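You operate a simulated robot arm through the tools that you are given. There is no shell and no other tool. Be economical: measure what you need, move in short steps, check, and stop when the job is done.

You run a simulated two-armed robot. Do the job below in one go: nothing can be reset, and whatever is moved stays where it is left.

## Task
Take the lid off the jar labelled "yellow" on the top of the middle window-side table and lay it down there.

It is judged by the outcome, as a careful person would: the job done as asked, and still so three seconds after it is handed in. It fails if anything else is knocked over, pushed out of place, dropped, spilled or broken. A push-on lid holds only when it is set on centred and level and pressed home; a screw cap is set on level and turned clockwise until tight.

## Robot
Two 7-joint arms with two-finger parallel grippers on one trunk, on a base that drives. Base frame: it is fixed to the floor where the robot stands at the start and does not move with it; the origin is under the middle of the robot, x ahead of it, y to its left, z up. Lengths are in mm, angles in degrees, forces in N, time in s.
The left shoulder is at the start at [50, 187, 1060], the right one opposite. With the tool pointing down near the work surface each hand reaches from about 100 to 660 mm from the robot's upright axis, wherever it stands, measured 20 degrees to its own side. Payload 3.43 kg a hand.
Tool frame (each hand has its own): the origin (TCP) lies between the finger pads and is the grasp point; the fingertips stand 30 mm ahead of it; z points along the fingers, y is the line along which they close. The gripper opens to 94 mm. The fingers are 28 mm wide and 10 mm thick; the gripper's body (50 by 96 mm) begins 55 mm behind the TCP.
Orientation is told as [roll, pitch, yaw] about the base's x, y, z axes, in that order, counted from this pose: with the fingers straight down and closing along the base's y, the tool's x points along the base's -x, its y along +y and its z along -z.

## Interface
- The arms move only by the tool step_arm. It takes "left_moves", "right_moves" or both (then of equal length, played together; a hand with none holds still); each is a list of rows, each a list of 7 numbers: the shift along the tool's x, y, z in mm, then the turn, a rotation vector about the tool's x, y, z in degrees, then the closure, from 0 (fully open) to 1 (shut). In form: [[x, y, z, ax, ay, az, hand], ...]. A call has 1 to 20 rows; each row shifts and turns the commanded pose from where the row before left it, along the tool's axes as they then stand. A row lasts 0.2 s, in which the tool goes at most 50 mm and 8.6 degrees; a call with a longer step from one row to the next is refused whole, and so is a gripper value outside its range. A pose out of reach is approached as far as the arm can. The call stops where the force on the tool passes 40 N (or 10 N more than at its start, if that is more) or the arm is blocked; 0.2 s more then pass. The fingers move at their own pace (about 153 mm/s each) and stop on an object; they squeeze with about 42 N. The grip force told is the motor's: it shows also when the fingers shut on nothing. Time passes only in rows, and 0.2 s behind the last, so rows that do not move let the fingers close. It gives the time, the measured TCP pose, the force on the tool (base axes), the opening and the grip force at its end, in the units of the frame above (readings bear some noise), with the torque about the TCP (base axes, N m) and any sound that the robot's microphone picked up.
- Cameras (640 x 400 px; columns grow to the right, rows downward): "scene" is now at [143.8, 53.1, 1227.1]; the picture's right is [0.45, -0.89, 0.00], its down [-0.52, -0.26, -0.81] and it looks along [0.73, 0.36, -0.58] (base axes); focal length 268 px, centre (320, 200). "left" rides on the left gripper at [76, -14, -102] in its tool frame; the picture's right is [0.18, 0.98, 0.00], its down [-0.75, 0.14, -0.64] and it looks along [-0.63, 0.12, 0.77] (tool axes); focal length 243 px, centre (320, 200). "right" rides on the right gripper at [76, 14, -103] in its tool frame; the picture's right is [-0.18, 0.98, 0.00], its down [-0.75, -0.14, -0.64] and it looks along [-0.63, -0.12, 0.77] (tool axes); focal length 243 px, centre (320, 200). There is no depth. A picture from a camera that has moved, and an enlarged one, comes with that camera's place and axes in the base frame and with its lens. The place of the scene camera against the robot may be out by one fixed shift of up to 25 mm in any direction.
- capture(camera): a new picture of that camera. The clock stands still meanwhile.
- move_column(by): slides the trunk up (or, below 0, down) by that many mm; the arms and the scene camera ride with it, the base frame stays. It gives what a move gives, with no picture.
- steer(legs): drives the robot by 1 to 6 legs, each [ahead, left, turn to the left] in mm, mm and degrees, along the robot's own axes; the way and the turn of a leg run together, so that a leg with both is an arc; at most 1500 mm and 180 degrees a leg. The arms and the cameras ride along, it lands a little off, and it stops where it bumps. It gives what a move gives.
- aim_head(pan, tilt): turns the head with the scene camera to pan (to the left, within 80 degrees either way) and tilt (down, from -29 to 69), counted from straight ahead of the robot. It gives what a move gives.
- zoom(camera, box): a new picture of the part [left, top, right, bottom] of that camera's present view, enlarged. The clock stands still meanwhile.
- hand_in(): hands the job in; it is judged then, once.

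Work in short steps. Places have to be worked out from the pictures, the camera data and where the tool is seen: move nearer, look again, correct. Check each grasp and each placing, and mend what went wrong. You have 120 turns and 88 pictures in all, those below and enlarged ones among them. Open the grippers and draw the arms clear of the work before you hand the job in, unless the task says otherwise; then end with one line.

The tools are called after "Emit:" as name(argument=value, ...) on one line, values as JSON. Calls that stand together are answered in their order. step_arm: Moves the arms, as the interface text tells. Its arguments: {"type":"object","properties":{"left_moves":{"type":"array"},"right_moves":{"type":"array"}},"required":[]} The other tools are called the same way: move_column (by) slides the trunk up or down; steer (legs) drives the base; aim_head (pan, tilt) turns the head that bears the scene camera; capture (camera) takes a picture; zoom (camera, box) takes an enlarged picture of a part of a camera's view; hand_in () hands the job in.

At the start:

```text
t: 0.0
left_tcp_pos: [412.7, 357.1, 991.6]
left_orientation: [0.0, 0.0, 0.0]
left_contact_force: [-0.5, 0.0, 1.0]
left_wrist_torque: [0.01, -0.04, 0.03]
left_width: 94.2
left_grip_force: 0.0
right_tcp_pos: [404.2, 13.2, 1012.5]
right_orientation: [0.0, 0.0, 0.0]
right_contact_force: [0.3, -0.6, -0.1]
right_wrist_torque: [0.0, 0.04, -0.02]
right_width: 93.9
right_grip_force: 0.0
trunk travel left (down, up): [-275.0, 157.0]
robot x, y, heading: [0.7, 0.7, 0.1]
head pan, tilt: [26.6, 35.8]
```

scene: 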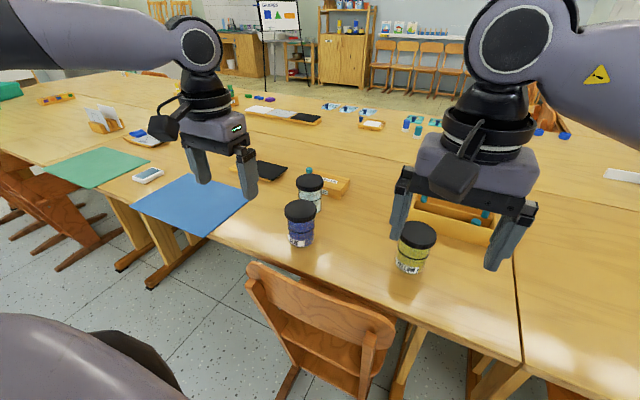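
right: 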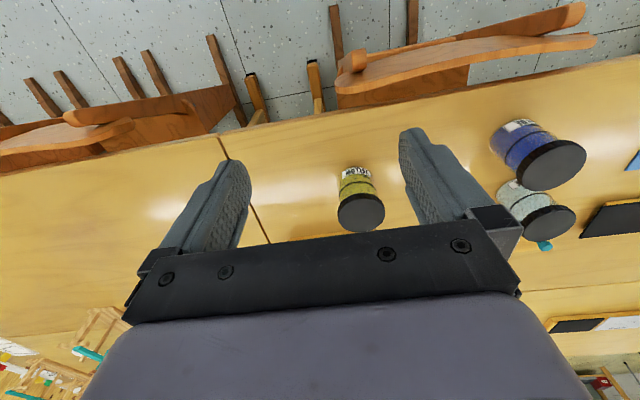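
left: 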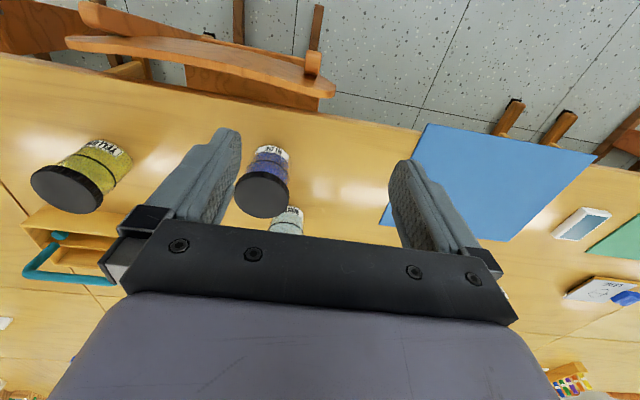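

The yellow jar stands below the right hand; I enlarge the jars to check labels and lid type.

Emit:
zoom(camera="scene", box=[260, 160, 460, 285])

Emit:
zoom(camera="right", box=[300, 100, 620, 300])

Emit:
zoom(camera="left", box=[0, 100, 320, 300])

```text
3.20 times, centred on (360, 222) of scene
camera zoom: at [143.8, 53.1, 1227.1], right [0.45, -0.89, 0.0], down [-0.52, -0.26, -0.81], along [0.73, 0.36, -0.58], focal length 859 px, centre (192, 128)
```

zoom: 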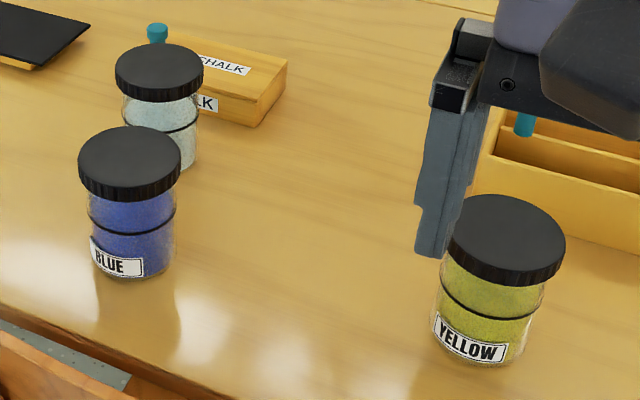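

```text
2.00 times, centred on (460, 200) of right
camera zoom: at [325.7, 27.8, 1113.9], right [0.18, 0.98, 0.0], down [0.75, -0.14, 0.64], along [0.63, -0.12, -0.77], focal length 485 px, centre (40, 200)
```

zoom: 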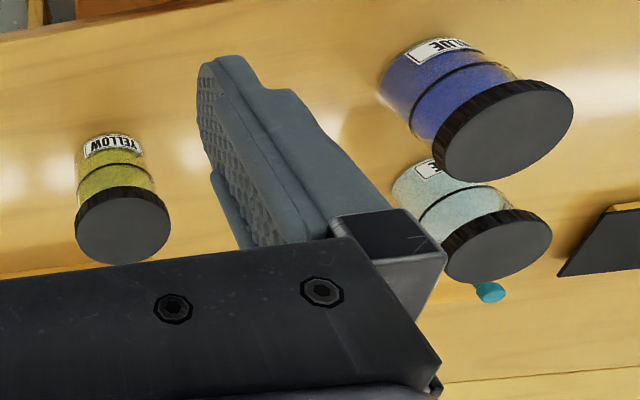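

```text
2.00 times, centred on (160, 200) of left
camera zoom: at [336.3, 341.5, 1094.1], right [-0.18, 0.98, 0.0], down [0.75, 0.14, 0.64], along [0.63, 0.12, -0.77], focal length 485 px, centre (640, 200)
```

zoom: 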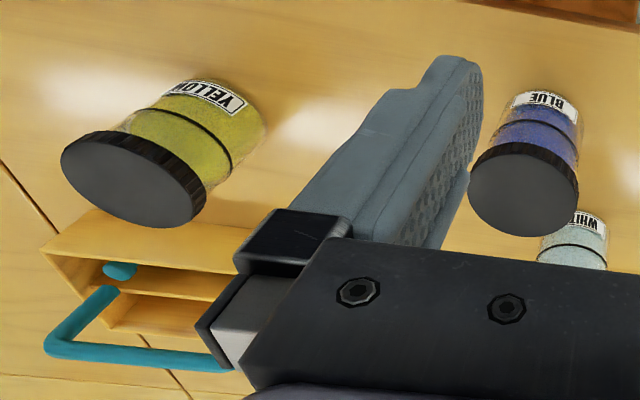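

The lid top triangulates to about [592, 43, 834], diameter about 74 mm. I turn the robot left in place, so the jar falls in comfortable reach of the right hand while the left can steady the body.

Emit:
steer(legs=[[0, 0, 15]])

Emit:
aim_head(pan=-12, tilt=38)

Emit:
capture(camera="scene")

Emit:
capture(camera="right")

```text
t: 1.3
left_tcp_pos: [302.0, 454.0, 990.2]
left_orientation: [0.0, 0.0, 15.6]
left_contact_force: [0.2, -0.9, 0.0]
left_wrist_torque: [0.04, 0.0, 0.03]
left_width: 93.9
left_grip_force: 0.0
right_tcp_pos: [385.0, 120.3, 1012.7]
right_orientation: [-0.1, 0.0, 15.5]
right_contact_force: [-0.2, -0.3, 1.0]
right_wrist_torque: [0.01, -0.01, 0.02]
right_width: 94.1
right_grip_force: 0.1
trunk travel left (down, up): [-275.0, 157.0]
robot x, y, heading: [-0.7, -0.0, 15.6]
head pan, tilt: [26.6, 35.8]
```

```text
t: 2.4
left_tcp_pos: [301.7, 454.7, 990.5]
left_orientation: [0.0, -0.1, 15.6]
left_contact_force: [-0.4, -0.2, 0.2]
left_wrist_torque: [0.0, 0.03, 0.0]
left_width: 94.0
left_grip_force: 0.0
right_tcp_pos: [384.3, 120.0, 1012.4]
right_orientation: [0.0, 0.1, 15.5]
right_contact_force: [-0.5, -0.2, 0.6]
right_wrist_torque: [0.0, 0.0, -0.02]
right_width: 94.1
right_grip_force: 0.2
trunk travel left (down, up): [-275.0, 157.0]
robot x, y, heading: [-0.5, -0.3, 15.5]
head pan, tilt: [-12.0, 38.0]
```

```text
81 pictures are left
camera scene: at [149.4, 35.0, 1223.7], right [0.06, -1.0, 0.0], down [-0.61, -0.04, -0.79], along [0.79, 0.05, -0.62], focal length 268 px, centre (320, 200)
```

scene: 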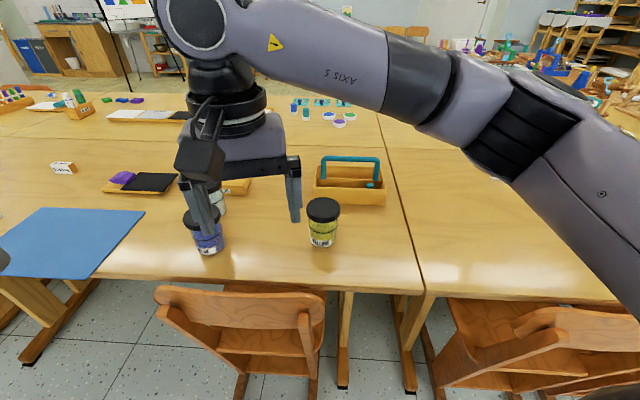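

```text
80 pictures are left
camera right: at [306.5, 114.5, 1113.9], right [-0.09, 1.0, 0.0], down [0.76, 0.07, 0.64], along [0.64, 0.06, -0.77], focal length 243 px, centre (320, 200)
```

right: 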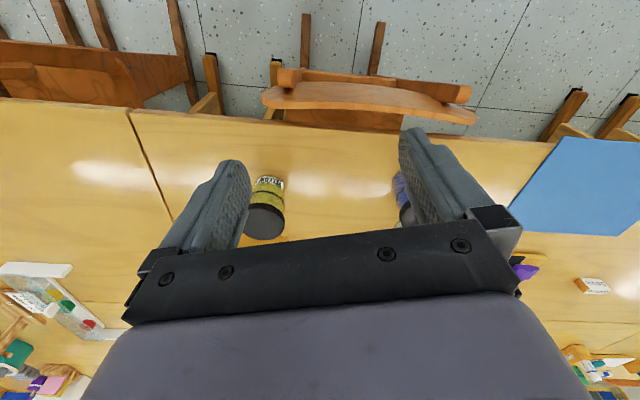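

The jar stands on the table at roughly z 730 (lid top 834), the table edge is near x 460. I test whether the left hand can turn so that it can later hold the jar body from the side with its camera on top.

Emit:
step_arm(left_moves=[[0, 0, 0, 0, 0, -8.5, 0], [0, 0, 0, 0, 0, -8.5, 0], [0, 0, 0, 0, 0, -8.5, 0], [0, 0, 0, 0, 0, -8.5, 0], [0, 0, 0, 0, 0, -8.5, 0], [0, 0, 0, 0, 0, -8.5, 0], [0, 0, 0, 0, 0, -8.5, 0], [0, 0, 0, 0, 0, -8.5, 0], [0, 0, 0, 0, 0, -8.5, 0], [0, 0, 0, 0, 0, -8.5, 0], [0, 0, 0, 0, 0, -8.5, 0], [0, 0, 0, 0, 0, -8.5, 0], [0, 0, 0, 0, 0, -8.5, 0], [0, 0, 0, 0, 0, -8.5, 0]])

```text
t: 5.4
left_tcp_pos: [301.9, 454.5, 991.0]
left_orientation: [-0.1, -0.1, 134.9]
left_contact_force: [0.4, 0.7, 1.0]
left_wrist_torque: [0.0, -0.01, -0.03]
left_width: 94.0
left_grip_force: 0.1
right_tcp_pos: [385.7, 119.4, 1010.8]
right_orientation: [-0.1, 0.0, 15.4]
right_contact_force: [0.3, -0.3, -0.8]
right_wrist_torque: [0.01, 0.0, 0.03]
right_width: 93.9
right_grip_force: 0.1
trunk travel left (down, up): [-275.0, 157.0]
robot x, y, heading: [0.8, 3.9, 15.3]
head pan, tilt: [-12.0, 38.0]
```

It reached the yaw; now I pitch it forward 68 degrees about its own y.

Emit:
step_arm(left_moves=[[0, 0, 0, 0, 8.5, 0, 0], [0, 0, 0, 0, 8.5, 0, 0], [0, 0, 0, 0, 8.5, 0, 0], [0, 0, 0, 0, 8.5, 0, 0], [0, 0, 0, 0, 8.5, 0, 0], [0, 0, 0, 0, 8.5, 0, 0], [0, 0, 0, 0, 8.5, 0, 0], [0, 0, 0, 0, 8.5, 0, 0]])

Emit:
aim_head(pan=10, tilt=38)

Emit:
capture(camera="scene")

Emit:
capture(camera="left")

```text
t: 7.2
left_tcp_pos: [303.0, 454.7, 993.0]
left_orientation: [-0.1, 68.0, 134.3]
left_contact_force: [0.1, 0.2, 0.2]
left_wrist_torque: [0.02, -0.01, 0.02]
left_width: 94.1
left_grip_force: 0.1
right_tcp_pos: [386.3, 120.3, 1011.6]
right_orientation: [-0.1, -0.1, 15.6]
right_contact_force: [0.5, -0.6, -0.8]
right_wrist_torque: [0.02, -0.03, 0.02]
right_width: 94.1
right_grip_force: 0.1
trunk travel left (down, up): [-275.0, 157.0]
robot x, y, heading: [-1.0, -3.0, 15.5]
head pan, tilt: [-12.0, 38.0]
```

```text
t: 8.0
left_tcp_pos: [301.8, 453.8, 991.9]
left_orientation: [-0.1, 68.1, 134.5]
left_contact_force: [0.5, -0.2, 0.4]
left_wrist_torque: [0.02, 0.02, 0.01]
left_width: 94.0
left_grip_force: 0.1
right_tcp_pos: [386.7, 120.4, 1012.0]
right_orientation: [0.0, -0.1, 15.4]
right_contact_force: [0.3, -0.5, 0.0]
right_wrist_torque: [-0.02, 0.0, -0.01]
right_width: 94.0
right_grip_force: 0.0
trunk travel left (down, up): [-275.0, 157.0]
robot x, y, heading: [-2.2, 0.1, 15.6]
head pan, tilt: [10.0, 38.0]
```

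```text
79 pictures are left
camera scene: at [141.2, 66.7, 1223.7], right [0.43, -0.9, 0.0], down [-0.56, -0.27, -0.79], along [0.71, 0.34, -0.62], focal length 268 px, centre (320, 200)
```

scene: 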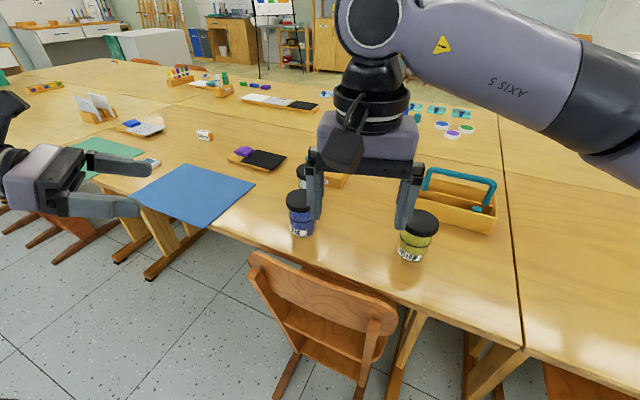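

```text
78 pictures are left
camera left: at [265.9, 510.2, 1101.0], right [-0.65, -0.74, 0.17], down [-0.72, 0.53, -0.46], along [0.25, -0.42, -0.87], focal length 243 px, centre (320, 200)
```

left: 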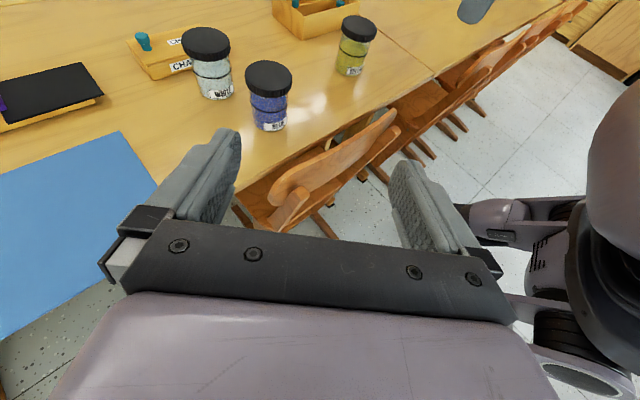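

Both hands work in these attitudes. I bring the right hand high above the jar (TCP z about 970), turned to yaw 40.

Emit:
step_arm(right_moves=[[-35.6, -25.9, 8, 0, 0, 0, 0], [-35.6, -25.9, 8, 0, 0, 0, 0], [-35.6, -25.9, 8, 0, 0, 0, 0], [-35.6, -25.9, 8, 0, 0, 0, 0], [-35.6, -25.9, 8, 0, 0, 0, 0], [0, 0, 0, 0, 0, -8.2, 0], [0, 0, 0, 0, 0, -8.2, 0], [0, 0, 0, 0, 0, -8.2, 0]])

Emit:
capture(camera="right")

Emit:
capture(camera="left")

```text
t: 9.8
left_tcp_pos: [301.5, 452.7, 991.3]
left_orientation: [-0.1, 68.0, 134.5]
left_contact_force: [0.0, -0.6, 0.7]
left_wrist_torque: [0.02, 0.02, 0.01]
left_width: 93.9
left_grip_force: 0.1
right_tcp_pos: [590.0, 41.4, 972.4]
right_orientation: [0.0, 0.0, 40.3]
right_contact_force: [-0.7, -0.7, 0.2]
right_wrist_torque: [0.01, 0.0, 0.01]
right_width: 94.1
right_grip_force: 0.0
trunk travel left (down, up): [-275.0, 157.0]
robot x, y, heading: [-2.4, 1.4, 15.3]
head pan, tilt: [10.0, 38.0]
```

```text
77 pictures are left
camera right: at [521.5, 4.4, 1074.1], right [-0.49, 0.87, 0.0], down [0.67, 0.38, 0.64], along [0.56, 0.32, -0.77], focal length 243 px, centre (320, 200)
```

right: 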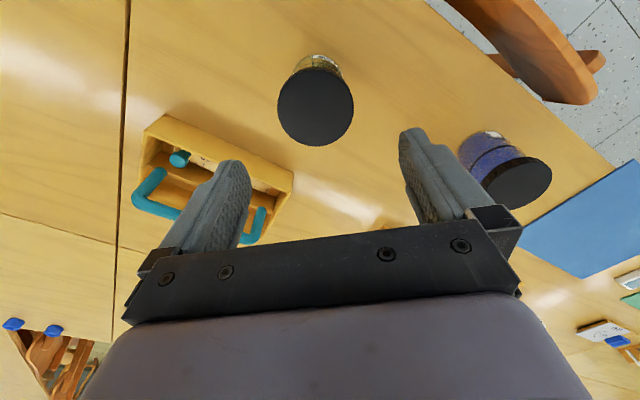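

```text
76 pictures are left
camera left: at [265.8, 510.3, 1100.9], right [-0.65, -0.74, 0.17], down [-0.72, 0.53, -0.46], along [0.25, -0.42, -0.87], focal length 243 px, centre (320, 200)
```

left: 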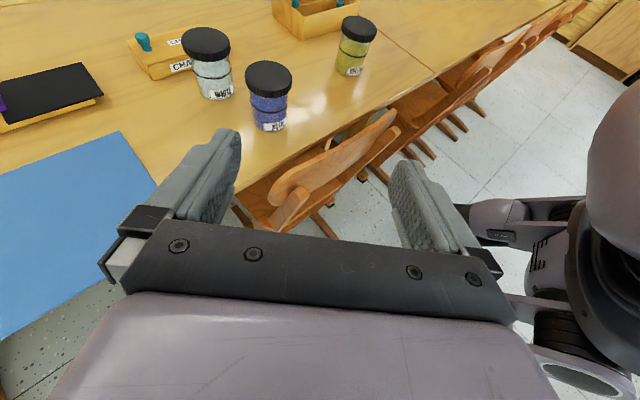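

The lid is at about [589, 39], directly under the right hand. I bring the left hand to a stand-off 130 mm short of its grip place on the jar body.

Emit:
step_arm(left_moves=[[-1.25, 9.26, 44.6, 0, 0, 0, 0], [-1.25, 9.26, 44.6, 0, 0, 0, 0], [-1.25, 9.26, 44.6, 0, 0, 0, 0], [-1.25, 9.26, 44.6, 0, 0, 0, 0], [-1.25, 9.26, 44.6, 0, 0, 0, 0], [-1.25, 9.26, 44.6, 0, 0, 0, 0], [-1.25, 9.26, 44.6, 0, 0, 0, 0], [-1.25, 9.26, 44.6, 0, 0, 0, 0], [-1.25, 9.26, 44.6, 0, 0, 0, 0]])

Emit:
capture(camera="left")

Emit:
capture(camera="right")

Emit:
capture(camera="scene")

```text
t: 11.8
left_tcp_pos: [499.8, 131.1, 832.8]
left_orientation: [-0.2, 68.0, 134.4]
left_contact_force: [-0.2, 0.3, -0.5]
left_wrist_torque: [-0.05, 0.0, 0.0]
left_width: 93.8
left_grip_force: 0.2
right_tcp_pos: [590.3, 41.4, 971.9]
right_orientation: [0.0, 0.0, 40.1]
right_contact_force: [-0.5, -0.3, 0.6]
right_wrist_torque: [0.02, -0.02, 0.0]
right_width: 93.6
right_grip_force: 0.0
trunk travel left (down, up): [-275.0, 157.0]
robot x, y, heading: [0.4, -0.8, 15.2]
head pan, tilt: [10.0, 38.0]
```

```text
75 pictures are left
camera left: at [464.5, 187.9, 941.8], right [-0.65, -0.74, 0.17], down [-0.72, 0.53, -0.46], along [0.25, -0.42, -0.87], focal length 243 px, centre (320, 200)
```

left: 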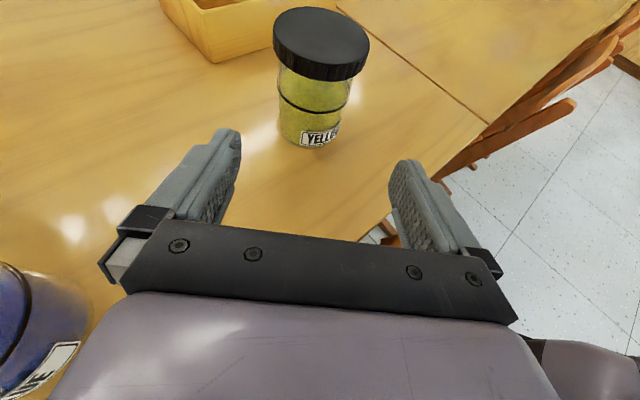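

```text
74 pictures are left
camera right: at [521.4, 4.4, 1074.1], right [-0.49, 0.87, 0.0], down [0.67, 0.38, 0.64], along [0.56, 0.32, -0.77], focal length 243 px, centre (320, 200)
```

right: 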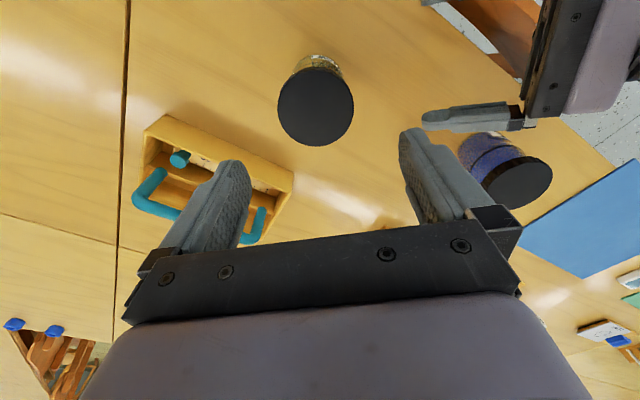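

```text
73 pictures are left
camera scene: at [141.2, 66.6, 1223.7], right [0.43, -0.9, 0.0], down [-0.56, -0.27, -0.79], along [0.71, 0.34, -0.62], focal length 268 px, centre (320, 200)
```

scene: 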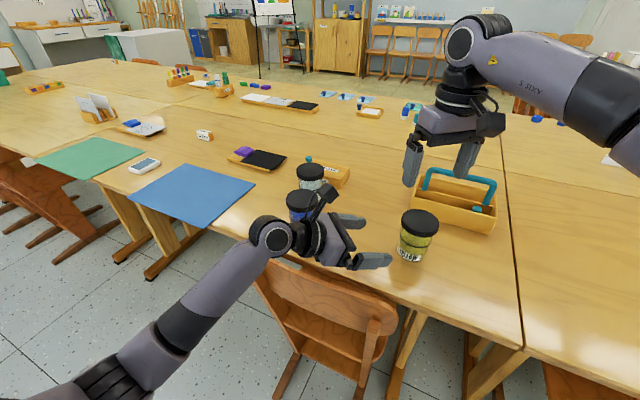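

Left view: jar nearly centred between fingers; table about z 745, so the jar body's middle is near z 780. I advance 60 mm with a small sideways correction and look again.

Emit:
step_arm(left_moves=[[0, -2, 30, 0, 0, 0, 0], [0, -2, 30, 0, 0, 0, 0]])

Emit:
capture(camera="left")

Emit:
capture(camera="right")

```text
t: 12.4
left_tcp_pos: [543.1, 95.5, 809.1]
left_orientation: [0.0, 68.1, 134.5]
left_contact_force: [-0.2, -0.4, 0.5]
left_wrist_torque: [0.01, -0.02, -0.03]
left_width: 94.0
left_grip_force: 0.0
right_tcp_pos: [590.7, 41.9, 974.2]
right_orientation: [0.0, -0.1, 40.1]
right_contact_force: [-0.7, 0.0, 0.0]
right_wrist_torque: [0.02, -0.01, -0.01]
right_width: 93.6
right_grip_force: 0.1
trunk travel left (down, up): [-275.0, 157.0]
robot x, y, heading: [0.8, 2.7, 15.2]
head pan, tilt: [10.0, 38.0]
```

```text
72 pictures are left
camera left: at [505.8, 151.9, 917.2], right [-0.65, -0.74, 0.17], down [-0.72, 0.53, -0.46], along [0.25, -0.42, -0.87], focal length 243 px, centre (320, 200)
```

left: 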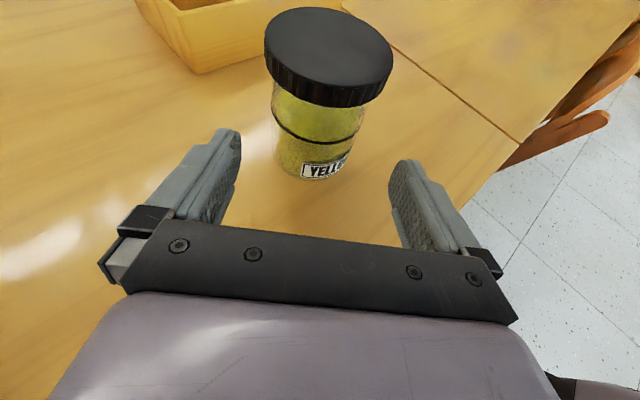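

```text
71 pictures are left
camera right: at [521.5, 4.4, 1074.1], right [-0.49, 0.87, 0.0], down [0.67, 0.38, 0.64], along [0.56, 0.32, -0.77], focal length 243 px, centre (320, 200)
```

right: 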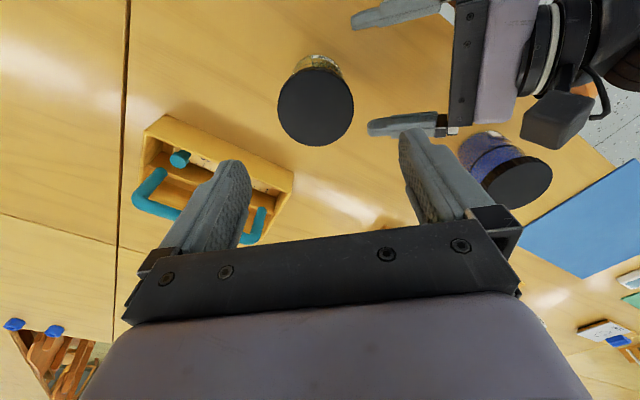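

Both views put the jar about 6 mm to the −y side of the left hand's midline. I correct and advance to straddle the body.

Emit:
step_arm(left_moves=[[0, -6, 0, 0, 0, 0, 0], [0, 0, 23, 0, 0, 0, 0], [0, 0, 23, 0, 0, 0, 0], [0, 0, 22, 0, 0, 0, 0]])

Emit:
capture(camera="left")

Emit:
capture(camera="right")

```text
t: 13.4
left_tcp_pos: [591.3, 57.0, 784.2]
left_orientation: [-0.1, 68.0, 134.4]
left_contact_force: [-0.1, -0.7, 0.2]
left_wrist_torque: [0.03, 0.02, -0.01]
left_width: 94.0
left_grip_force: 0.1
right_tcp_pos: [589.3, 41.3, 972.4]
right_orientation: [0.1, 0.0, 40.1]
right_contact_force: [-0.2, 0.1, 0.2]
right_wrist_torque: [0.04, 0.03, 0.0]
right_width: 94.3
right_grip_force: 0.1
trunk travel left (down, up): [-275.0, 157.0]
robot x, y, heading: [-3.7, 2.9, 15.7]
head pan, tilt: [10.0, 38.0]
```

```text
70 pictures are left
camera left: at [554.2, 112.4, 893.1], right [-0.65, -0.74, 0.17], down [-0.72, 0.53, -0.46], along [0.25, -0.42, -0.87], focal length 243 px, centre (320, 200)
```

left: 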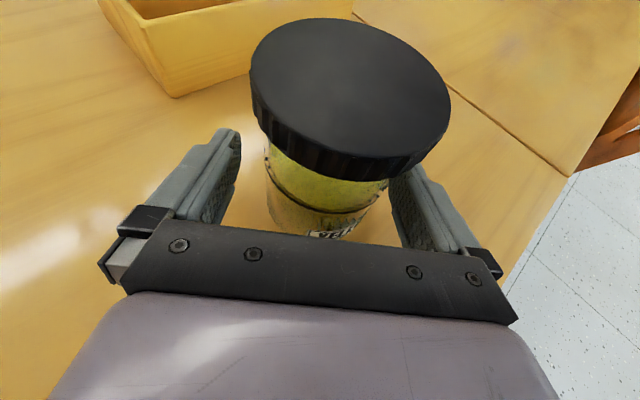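

```text
69 pictures are left
camera right: at [521.4, 4.5, 1074.1], right [-0.49, 0.87, 0.0], down [0.67, 0.38, 0.64], along [0.56, 0.32, -0.77], focal length 243 px, centre (320, 200)
```

right: 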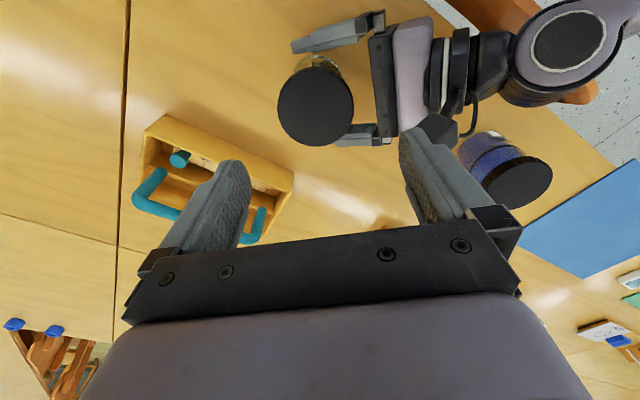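

The body sits centred between the left fingers, below the lid. I close the left hand to hold the jar.

Emit:
step_arm(left_moves=[[0, 0, 0, 0, 0, 0, 0.15], [0, 0, 0, 0, 0, 0, 0.3], [0, 0, 0, 0, 0, 0, 0.6], [0, 0, 0, 0, 0, 0, 1], [0, 0, 0, 0, 0, 0, 1]])

Emit:
capture(camera="left")

Emit:
capture(camera="right")

```text
t: 14.6
left_tcp_pos: [589.9, 56.5, 784.0]
left_orientation: [-0.1, 68.0, 134.5]
left_contact_force: [1.0, -0.4, -0.2]
left_wrist_torque: [-0.07, 0.06, 0.03]
left_width: 66.9
left_grip_force: 42.0
right_tcp_pos: [590.2, 41.0, 972.3]
right_orientation: [0.0, -0.1, 40.2]
right_contact_force: [0.4, -0.6, -0.8]
right_wrist_torque: [-0.02, 0.02, 0.02]
right_width: 94.2
right_grip_force: 0.1
trunk travel left (down, up): [-275.0, 157.0]
robot x, y, heading: [1.3, -0.7, 15.6]
head pan, tilt: [10.0, 38.0]
```

```text
68 pictures are left
camera left: at [554.0, 112.7, 893.3], right [-0.65, -0.74, 0.17], down [-0.72, 0.53, -0.46], along [0.25, -0.42, -0.87], focal length 243 px, centre (320, 200)
```

left: 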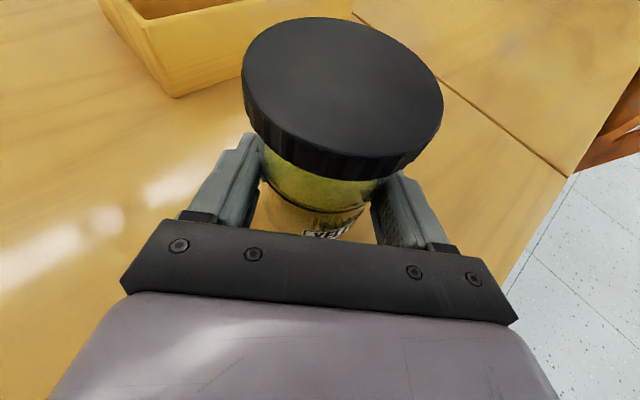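

```text
67 pictures are left
camera right: at [521.3, 4.5, 1074.2], right [-0.49, 0.87, 0.0], down [0.67, 0.38, 0.64], along [0.56, 0.32, -0.77], focal length 243 px, centre (320, 200)
```

right: 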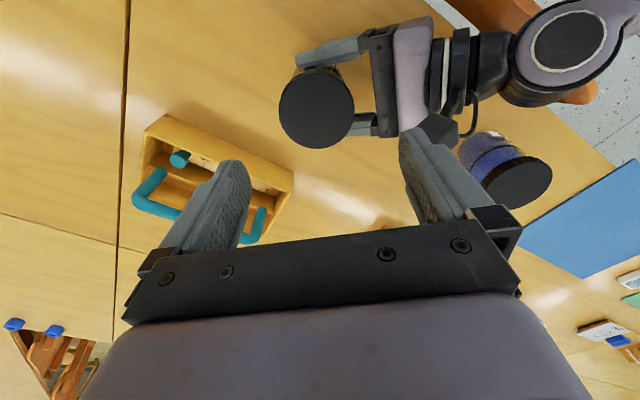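

Jar held (67 mm wide). To keep the right fingers clear of the left gripper I turn the right hand to yaw 85, centre it on the lid and come down 60 mm.

Emit:
step_arm(right_moves=[[-4.7, -5.6, 0, 0, 0, 0, 0], [0, 0, 0, 0, 0, -7.5, 0], [0, 0, 0, 0, 0, -7.5, 0], [0, 0, 0, 0, 0, -7.5, 0], [0, 0, 0, 0, 0, -7.5, 0], [0, 0, 0, 0, 0, -7.5, 0], [0, 0, 0, 0, 0, -7.5, 0], [0, 0, 30, 0, 0, 0, 0], [0, 0, 30, 0, 0, 0, 0]])

Emit:
capture(camera="right")

Emit:
capture(camera="scene")

```text
t: 16.6
left_tcp_pos: [591.3, 56.8, 783.3]
left_orientation: [0.0, 68.0, 134.6]
left_contact_force: [1.0, -0.3, 0.8]
left_wrist_torque: [-0.08, -0.01, 0.06]
left_width: 67.2
left_grip_force: 42.1
right_tcp_pos: [564.4, -5.8, 894.9]
right_orientation: [-0.5, -0.6, 54.4]
right_contact_force: [-0.3, 0.0, -1.1]
right_wrist_torque: [-0.01, 0.02, 0.02]
right_width: 93.8
right_grip_force: 0.0
right hand out of reach, approached as far as the arm can: row 2, 3, 4, 5, 6, 7
trunk travel left (down, up): [-275.0, 157.0]
robot x, y, heading: [-4.2, -0.5, 15.6]
head pan, tilt: [10.0, 38.0]
```

```text
66 pictures are left
camera right: at [505.9, -59.7, 994.8], right [-0.69, 0.72, -0.01], down [0.55, 0.53, 0.65], along [0.47, 0.45, -0.76], focal length 243 px, centre (320, 200)
```

right: 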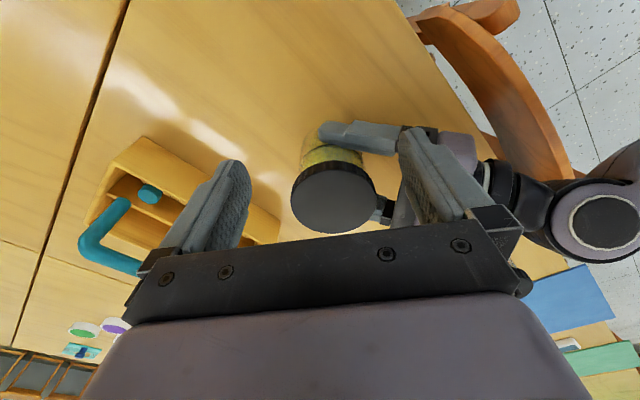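

```text
65 pictures are left
camera scene: at [141.2, 66.8, 1223.7], right [0.43, -0.9, 0.0], down [-0.56, -0.27, -0.79], along [0.71, 0.34, -0.62], focal length 268 px, centre (320, 200)
```

scene: 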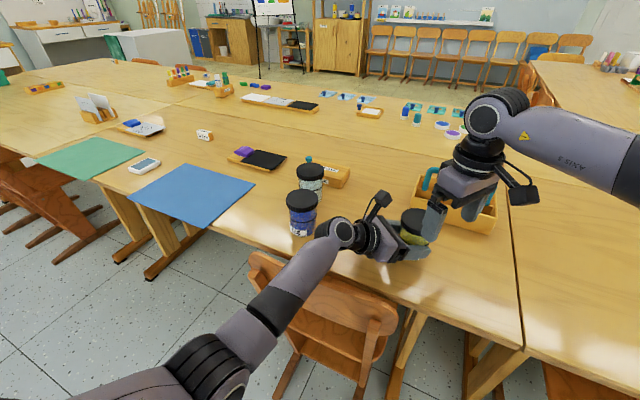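

The right hand hit its yaw limit and drifted; it cannot go past about yaw 50 there. I lift it, turn it back and recentre, and will use yaw strokes from about −20 to 40 instead.

Emit:
step_arm(right_moves=[[0, 0, -30, 0, 0, 0, 0], [0, 0, -30, 0, 0, 0, 0], [0, 0, 0, 0, 0, 8, 0], [0, 0, 0, 0, 0, 8, 0], [0, 0, 0, 0, 0, 8, 0], [0, 0, 0, 0, 0, 8, 0], [0, 0, 0, 0, 0, 0, 0]])

```text
t: 18.2
left_tcp_pos: [590.2, 55.1, 784.4]
left_orientation: [0.0, 68.0, 134.4]
left_contact_force: [-1.1, 0.1, 0.6]
left_wrist_torque: [-0.04, 0.08, -0.01]
left_width: 67.1
left_grip_force: 42.6
right_tcp_pos: [563.5, -6.6, 954.6]
right_orientation: [0.0, -0.7, 22.2]
right_contact_force: [0.0, 0.6, 0.4]
right_wrist_torque: [0.01, -0.01, 0.0]
right_width: 94.1
right_grip_force: 0.1
trunk travel left (down, up): [-275.0, 157.0]
robot x, y, heading: [3.3, 0.2, 15.6]
head pan, tilt: [10.0, 38.0]
```

The command resynced. In one go: left opens slightly, backs 12 mm (more room for the right fingers) and regrips; the right recentres over the lid and turns to yaw about −15.

Emit:
step_arm(left_moves=[[0, 0, 0, 0, 0, 0, 0.15], [0, 0, 0, 0, 0, 0, 0.15], [0, 0, -12, 0, 0, 0, 0.15], [0, 0, 0, 0, 0, 0, 0.15], [0, 0, 0, 0, 0, 0, 0.25], [0, 0, 0, 0, 0, 0, 0.4], [0, 0, 0, 0, 0, 0, 1], [0, 0, 0, 0, 0, 0, 1]], right_moves=[[-24.3, 15.2, 0, 0, 0.7, 0, 0], [-24.3, 15.2, 0, 0, 0, 0, 0], [0, 0, 0, 0, 0, 7.4, 0], [0, 0, 0, 0, 0, 7.4, 0], [0, 0, 0, 0, 0, 7.4, 0], [0, 0, 0, 0, 0, 7.4, 0], [0, 0, 0, 0, 0, 7.4, 0], [0, 0, 0, 0, 0, 0, 0]])

Emit:
capture(camera="right")

Emit:
capture(camera="left")

```text
t: 20.0
left_tcp_pos: [582.0, 64.3, 788.7]
left_orientation: [0.0, 68.1, 134.5]
left_contact_force: [-0.6, 1.0, 0.4]
left_wrist_torque: [-0.06, 0.07, -0.01]
left_width: 67.1
left_grip_force: 41.6
right_tcp_pos: [597.0, 39.7, 953.5]
right_orientation: [0.1, -0.2, -14.9]
right_contact_force: [0.2, 0.1, -0.3]
right_wrist_torque: [-0.02, 0.03, -0.04]
right_width: 94.2
right_grip_force: 0.0
trunk travel left (down, up): [-275.0, 157.0]
robot x, y, heading: [3.5, -1.0, 15.4]
head pan, tilt: [10.0, 38.0]
```

```text
64 pictures are left
camera right: at [525.7, 74.1, 1055.9], right [0.43, 0.9, 0.0], down [0.69, -0.33, 0.64], along [0.58, -0.28, -0.77], focal length 243 px, centre (320, 200)
```

right: 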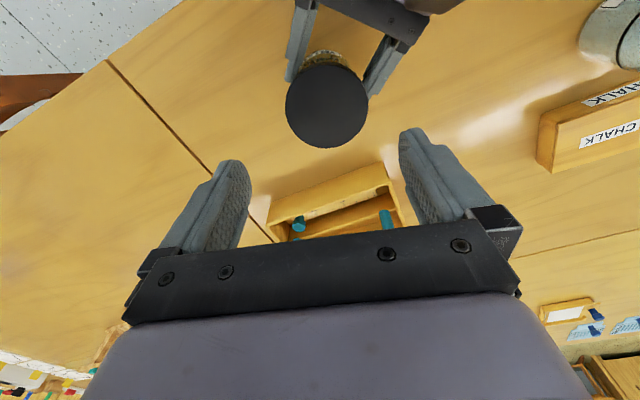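

```text
63 pictures are left
camera left: at [546.2, 119.6, 897.7], right [-0.65, -0.74, 0.17], down [-0.72, 0.53, -0.46], along [0.25, -0.42, -0.87], focal length 243 px, centre (320, 200)
```

left: 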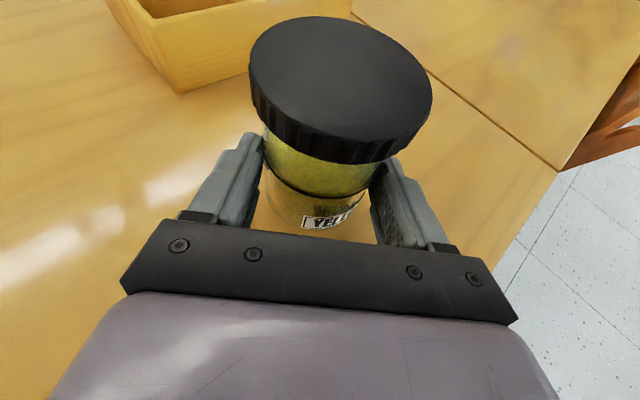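

Lid offset is only about +5 mm in the tool's y; I shift 4 and lower 60 mm, then check again.

Emit:
step_arm(right_moves=[[0, 4, 0, 0, 0, 0, 0], [0, 0, 30, 0, 0, 0, 0], [0, 0, 30, 0, 0, 0, 0]])

Emit:
capture(camera="right")

Emit:
capture(camera="left")

Emit:
zoom(camera="scene", box=[300, 80, 540, 290])

```text
t: 20.8
left_tcp_pos: [582.7, 62.3, 788.7]
left_orientation: [0.0, 68.1, 134.5]
left_contact_force: [0.5, 0.2, 0.1]
left_wrist_torque: [-0.06, 0.02, 0.02]
left_width: 67.3
left_grip_force: 41.8
right_tcp_pos: [598.4, 45.4, 895.5]
right_orientation: [0.0, -0.1, -14.8]
right_contact_force: [0.4, -0.4, 0.5]
right_wrist_torque: [0.0, -0.03, 0.03]
right_width: 93.5
right_grip_force: 0.0
trunk travel left (down, up): [-275.0, 157.0]
robot x, y, heading: [0.8, 0.1, 15.5]
head pan, tilt: [10.0, 38.0]
```

```text
62 pictures are left
camera right: at [526.5, 79.4, 998.0], right [0.43, 0.9, 0.0], down [0.69, -0.33, 0.64], along [0.58, -0.28, -0.77], focal length 243 px, centre (320, 200)
```

right: 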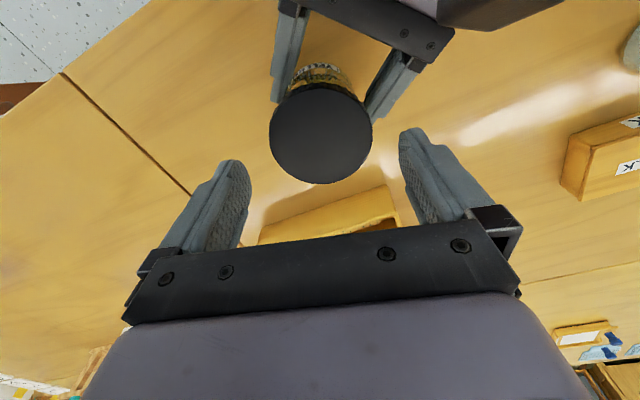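

```text
61 pictures are left
camera left: at [546.2, 119.4, 897.7], right [-0.65, -0.74, 0.17], down [-0.72, 0.53, -0.46], along [0.25, -0.42, -0.87], focal length 243 px, centre (320, 200)
```

left: 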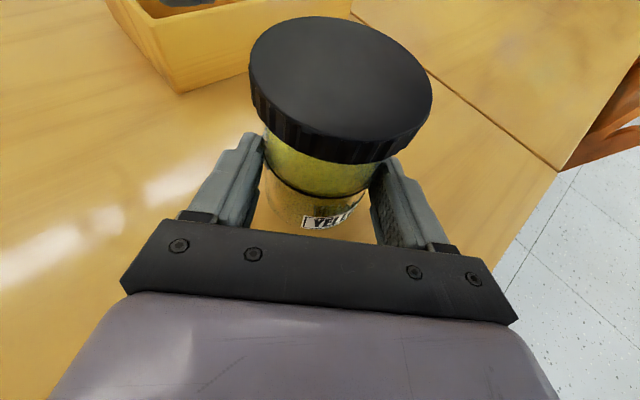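

```text
1.90 times, centred on (420, 185) of scene
camera zoom: at [141.2, 66.8, 1223.7], right [0.43, -0.9, 0.0], down [-0.56, -0.27, -0.79], along [0.71, 0.34, -0.62], focal length 511 px, centre (130, 229)
```

zoom: 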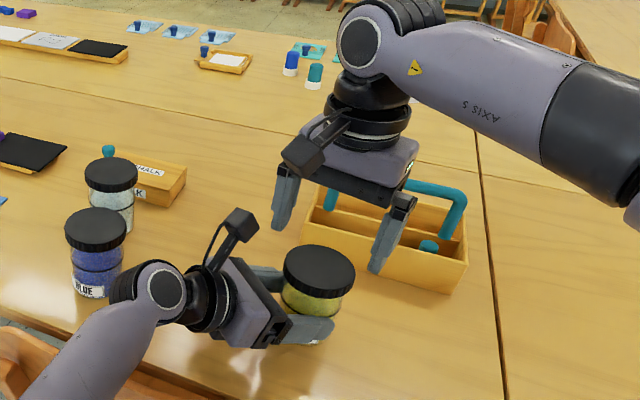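

Lid is centred within 3 mm under the right hand. To keep the two wrist cameras apart I start at yaw 10, then lower so the fingertips straddle the lid (TCP z 845).

Emit:
step_arm(right_moves=[[3, 0.6, 0, 0, 0, -8.3, 0], [0, 0, 0, 0, 0, -8.3, 0], [0, 0, 0, 0, 0, -8.3, 0], [0, 0, 20, 0, 0, 0, 0], [0, 0, 15, 0, 0, 0, 0], [0, 0, 15, 0, 0, 0, 0]])

Emit:
capture(camera="left")

Emit:
capture(camera="right")

Emit:
zoom(camera="scene", box=[300, 80, 540, 290])

```text
t: 22.2
left_tcp_pos: [583.1, 63.0, 787.2]
left_orientation: [-0.1, 68.1, 134.5]
left_contact_force: [0.1, 0.9, 1.0]
left_wrist_torque: [-0.06, 0.03, -0.03]
left_width: 67.1
left_grip_force: 42.6
right_tcp_pos: [594.8, 45.4, 845.4]
right_orientation: [-0.1, -0.1, 10.1]
right_contact_force: [0.5, 0.0, 1.3]
right_wrist_torque: [0.0, 0.02, 0.03]
right_width: 93.9
right_grip_force: 0.0
trunk travel left (down, up): [-275.0, 157.0]
robot x, y, heading: [-1.2, -1.0, 15.3]
head pan, tilt: [10.0, 38.0]
```

```text
59 pictures are left
camera left: at [546.2, 119.4, 897.7], right [-0.65, -0.74, 0.17], down [-0.72, 0.53, -0.46], along [0.25, -0.42, -0.87], focal length 243 px, centre (320, 200)
```

left: 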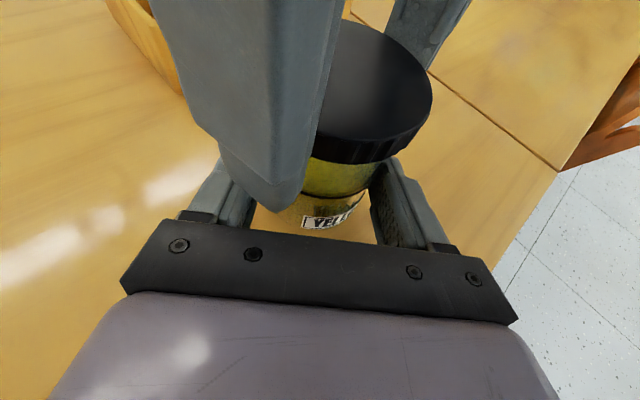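

```text
58 pictures are left
camera right: at [515.9, 45.6, 947.4], right [0.01, 1.0, 0.0], down [0.77, -0.01, 0.64], along [0.64, -0.01, -0.77], focal length 243 px, centre (320, 200)
```

right: 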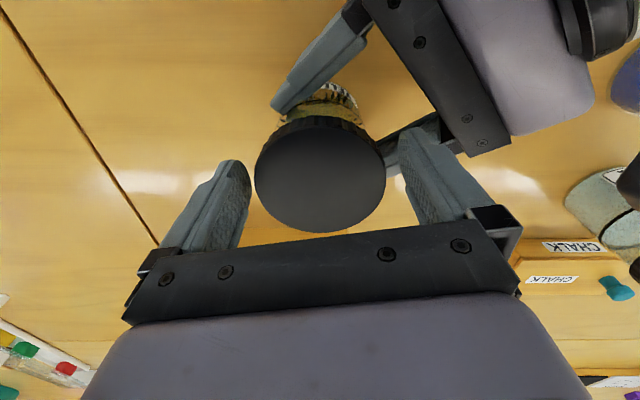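

```text
1.90 times, centred on (420, 185) of scene
camera zoom: at [141.0, 66.8, 1223.7], right [0.43, -0.9, 0.0], down [-0.56, -0.27, -0.79], along [0.71, 0.34, -0.62], focal length 511 px, centre (130, 229)
```

zoom: 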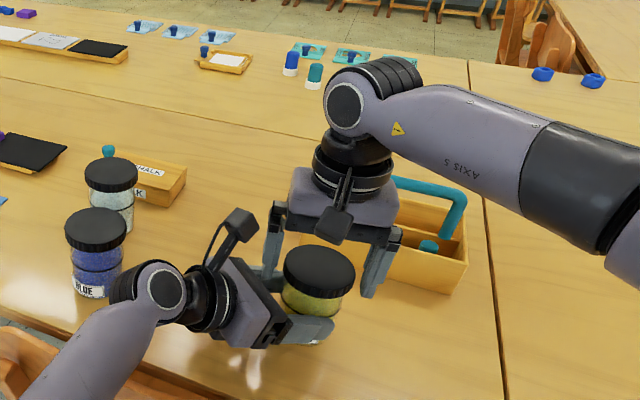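

The lid is centred between the right fingers. I close the right hand on it.

Emit:
step_arm(right_moves=[[0, 0, 0, 0, 0, 0, 0.1], [0, 0, 0, 0, 0, 0, 0.2], [0, 0, 0, 0, 0, 0, 0.4], [0, 0, 0, 0, 0, 0, 1], [0, 0, 0, 0, 0, 0, 1]])

```text
t: 23.4
left_tcp_pos: [582.0, 62.4, 787.5]
left_orientation: [-0.1, 68.0, 134.6]
left_contact_force: [-2.4, 2.5, 1.8]
left_wrist_torque: [-0.3, 0.03, 0.03]
left_width: 67.6
left_grip_force: 42.1
right_tcp_pos: [595.0, 43.0, 845.5]
right_orientation: [0.0, -0.1, 10.1]
right_contact_force: [2.3, -5.5, -1.5]
right_wrist_torque: [-0.09, -0.07, 0.02]
right_width: 72.4
right_grip_force: 42.3
trunk travel left (down, up): [-275.0, 157.0]
robot x, y, heading: [0.8, -0.5, 15.6]
head pan, tilt: [10.0, 38.0]
```

Lid gripped at 72 mm. I turn it counter-clockwise by 16 degrees and watch torque.

Emit:
step_arm(right_moves=[[0, 0, 0, 0, 0, -4, 1], [0, 0, 0, 0, 0, -4, 1], [0, 0, 0, 0, 0, -4, 1], [0, 0, 0, 0, 0, -4, 1]])

Emit:
capture(camera="left")

```text
t: 24.4
left_tcp_pos: [583.4, 63.7, 788.0]
left_orientation: [-0.1, 67.9, 134.7]
left_contact_force: [3.1, 11.1, -0.2]
left_wrist_torque: [-0.74, 0.28, 0.38]
left_width: 67.5
left_grip_force: 42.1
right_tcp_pos: [596.8, 43.8, 845.0]
right_orientation: [-0.2, 0.1, 26.1]
right_contact_force: [-2.4, -13.1, 4.4]
right_wrist_torque: [-0.17, -0.01, -0.08]
right_width: 72.0
right_grip_force: 41.6
trunk travel left (down, up): [-275.0, 157.0]
robot x, y, heading: [2.3, -2.6, 15.8]
head pan, tilt: [10.0, 38.0]
```

```text
56 pictures are left
camera left: at [546.3, 120.5, 897.8], right [-0.65, -0.74, 0.17], down [-0.72, 0.52, -0.46], along [0.25, -0.42, -0.87], focal length 243 px, centre (320, 200)
```

left: 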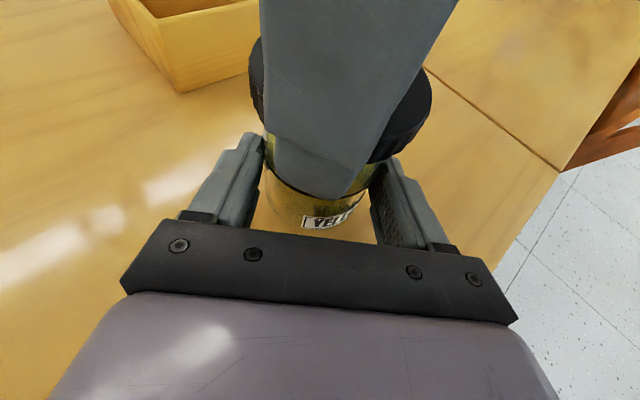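

The jar stayed put while the lid turned with little torque. I turn 16 more and then test with a 2 mm lift.

Emit:
step_arm(right_moves=[[0, 0, 0, 0, 0, -4, 1], [0, 0, 0, 0, 0, -4, 1], [0, 0, 0, 0, 0, -4, 1], [0, 0, 0, 0, 0, -4, 1], [0, 0, -1, 0, 0, 0, 1], [0, 0, -1, 0, 0, 0, 1], [0, 0, 0, 0, 0, 0, 1]])

Emit:
capture(camera="left")

```text
t: 26.0
left_tcp_pos: [583.1, 64.9, 789.0]
left_orientation: [-0.1, 68.0, 134.6]
left_contact_force: [-7.4, 22.2, 5.3]
left_wrist_torque: [-1.01, -0.03, 0.31]
left_width: 67.3
left_grip_force: 42.2
right_tcp_pos: [597.3, 42.9, 846.5]
right_orientation: [-0.4, 0.2, 42.0]
right_contact_force: [7.0, -22.0, -6.9]
right_wrist_torque: [-0.4, -0.33, -0.13]
right_width: 72.4
right_grip_force: 42.1
trunk travel left (down, up): [-275.0, 157.0]
robot x, y, heading: [6.3, -2.6, 15.7]
head pan, tilt: [10.0, 38.0]
```

```text
55 pictures are left
camera left: at [546.5, 120.9, 897.8], right [-0.65, -0.74, 0.17], down [-0.72, 0.52, -0.46], along [0.25, -0.42, -0.87], focal length 243 px, centre (320, 200)
```

left: 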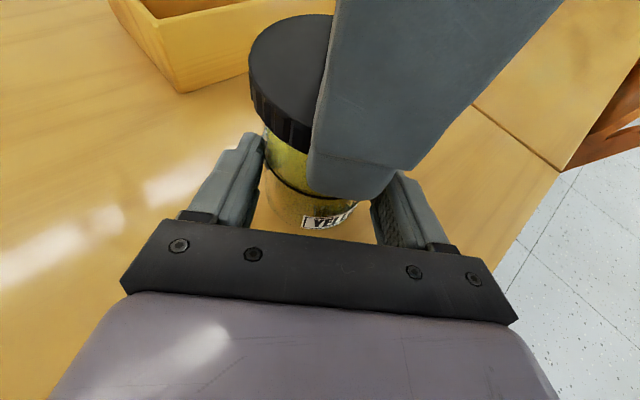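

The lid follows, with a sideways load from being a few mm off centre. I open the right hand to release that and read its free position.

Emit:
step_arm(right_moves=[[0, 0, 1, 0, 0, 0, 0.6], [0, 0, 0, 0, 0, 0, 0.05], [0, 0, 0, 0, 0, 0, 0.05], [0, 0, 0, 0, 0, 0, 0.05]])

Emit:
capture(camera="right")

Emit:
capture(camera="left")

```text
t: 27.0
left_tcp_pos: [582.2, 61.0, 788.5]
left_orientation: [0.0, 68.0, 134.5]
left_contact_force: [-1.1, -1.6, 1.2]
left_wrist_torque: [-0.03, 0.08, -0.03]
left_width: 67.2
left_grip_force: 41.7
right_tcp_pos: [595.9, 45.8, 846.7]
right_orientation: [0.0, -0.1, 42.2]
right_contact_force: [-0.4, 0.6, 0.2]
right_wrist_torque: [0.05, -0.03, -0.01]
right_width: 89.1
right_grip_force: 0.1
trunk travel left (down, up): [-275.0, 157.0]
robot x, y, heading: [-0.2, -1.4, 15.5]
head pan, tilt: [10.0, 38.0]
```

```text
54 pictures are left
camera right: at [527.8, 5.6, 948.6], right [-0.52, 0.85, 0.0], down [0.65, 0.4, 0.64], along [0.55, 0.34, -0.77], focal length 243 px, centre (320, 200)
```

right: 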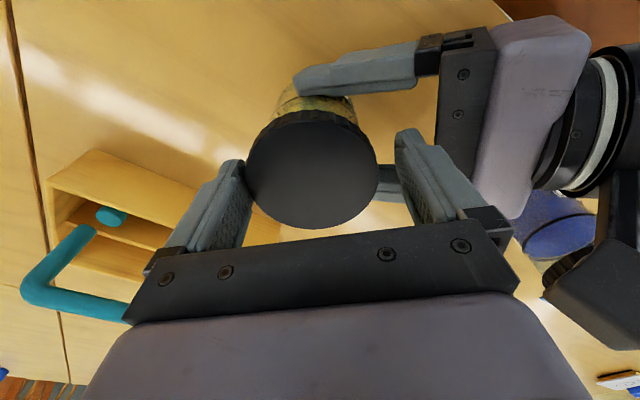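

```text
53 pictures are left
camera left: at [546.0, 118.7, 897.9], right [-0.65, -0.74, 0.17], down [-0.72, 0.53, -0.46], along [0.25, -0.42, -0.87], focal length 243 px, centre (320, 200)
```

left: 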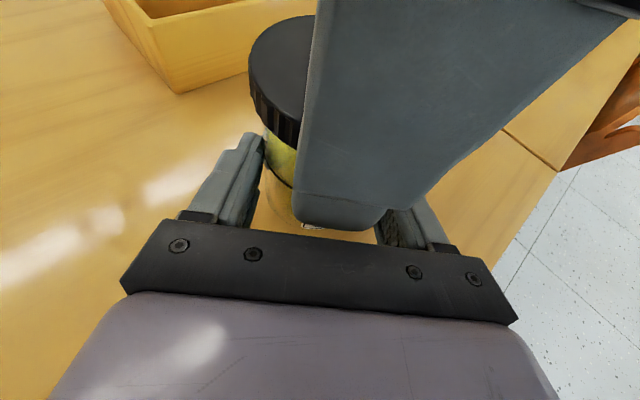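

The lid centre is at about (595.5, 39.5). I recentre, turn back to yaw −6, close and turn the lid another 44 degrees.

Emit:
step_arm(right_moves=[[4.3, -4.4, 0, 0, 0, 0, 0.05], [0, 0, 0, 0, 0, 8, 0.05], [0, 0, 0, 0, 0, 8, 0.05], [0, 0, 0, 0, 0, 8, 0.05], [0, 0, 0, 0, 0, 8, 0.05], [0, 0, 0, 0, 0, 8, 0.05], [0, 0, 0, 0, 0, 8, 0.05], [0, 0, 0, 0, 0, 0, 0.2], [0, 0, 0, 0, 0, 0, 0.5], [0, 0, 0, 0, 0, 0, 1], [0, 0, 0, 0, 0, 0, 1], [0, 0, 0, 0, 0, -5.5, 1], [0, 0, 0, 0, 0, -5.5, 1], [0, 0, 0, 0, 0, -5.5, 1], [0, 0, 0, 0, 0, -5.5, 1], [0, 0, 0, 0, 0, -5.5, 1], [0, 0, 0, 0, 0, -5.5, 1], [0, 0, 0, 0, 0, -5.5, 1], [0, 0, 0, 0, 0, -5.5, 1]])

Emit:
capture(camera="left")

```text
t: 31.0
left_tcp_pos: [581.8, 60.8, 788.5]
left_orientation: [0.0, 68.0, 134.4]
left_contact_force: [0.1, -20.6, -2.5]
left_wrist_torque: [0.51, -0.3, -0.3]
left_width: 67.1
left_grip_force: 41.7
right_tcp_pos: [596.0, 38.5, 847.0]
right_orientation: [0.0, -0.2, 38.3]
right_contact_force: [1.3, 18.1, 8.5]
right_wrist_torque: [0.63, 0.37, 0.03]
right_width: 71.9
right_grip_force: 42.3
trunk travel left (down, up): [-275.0, 157.0]
robot x, y, heading: [2.6, 0.7, 15.5]
head pan, tilt: [10.0, 38.0]
```

```text
52 pictures are left
camera left: at [545.8, 117.8, 897.8], right [-0.65, -0.74, 0.17], down [-0.72, 0.53, -0.46], along [0.25, -0.42, -0.87], focal length 243 px, centre (320, 200)
```

left: 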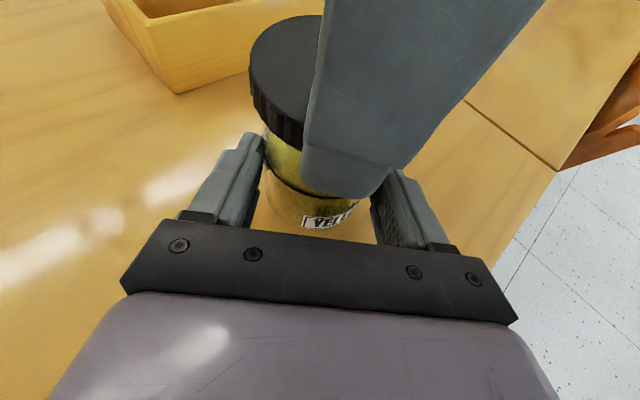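

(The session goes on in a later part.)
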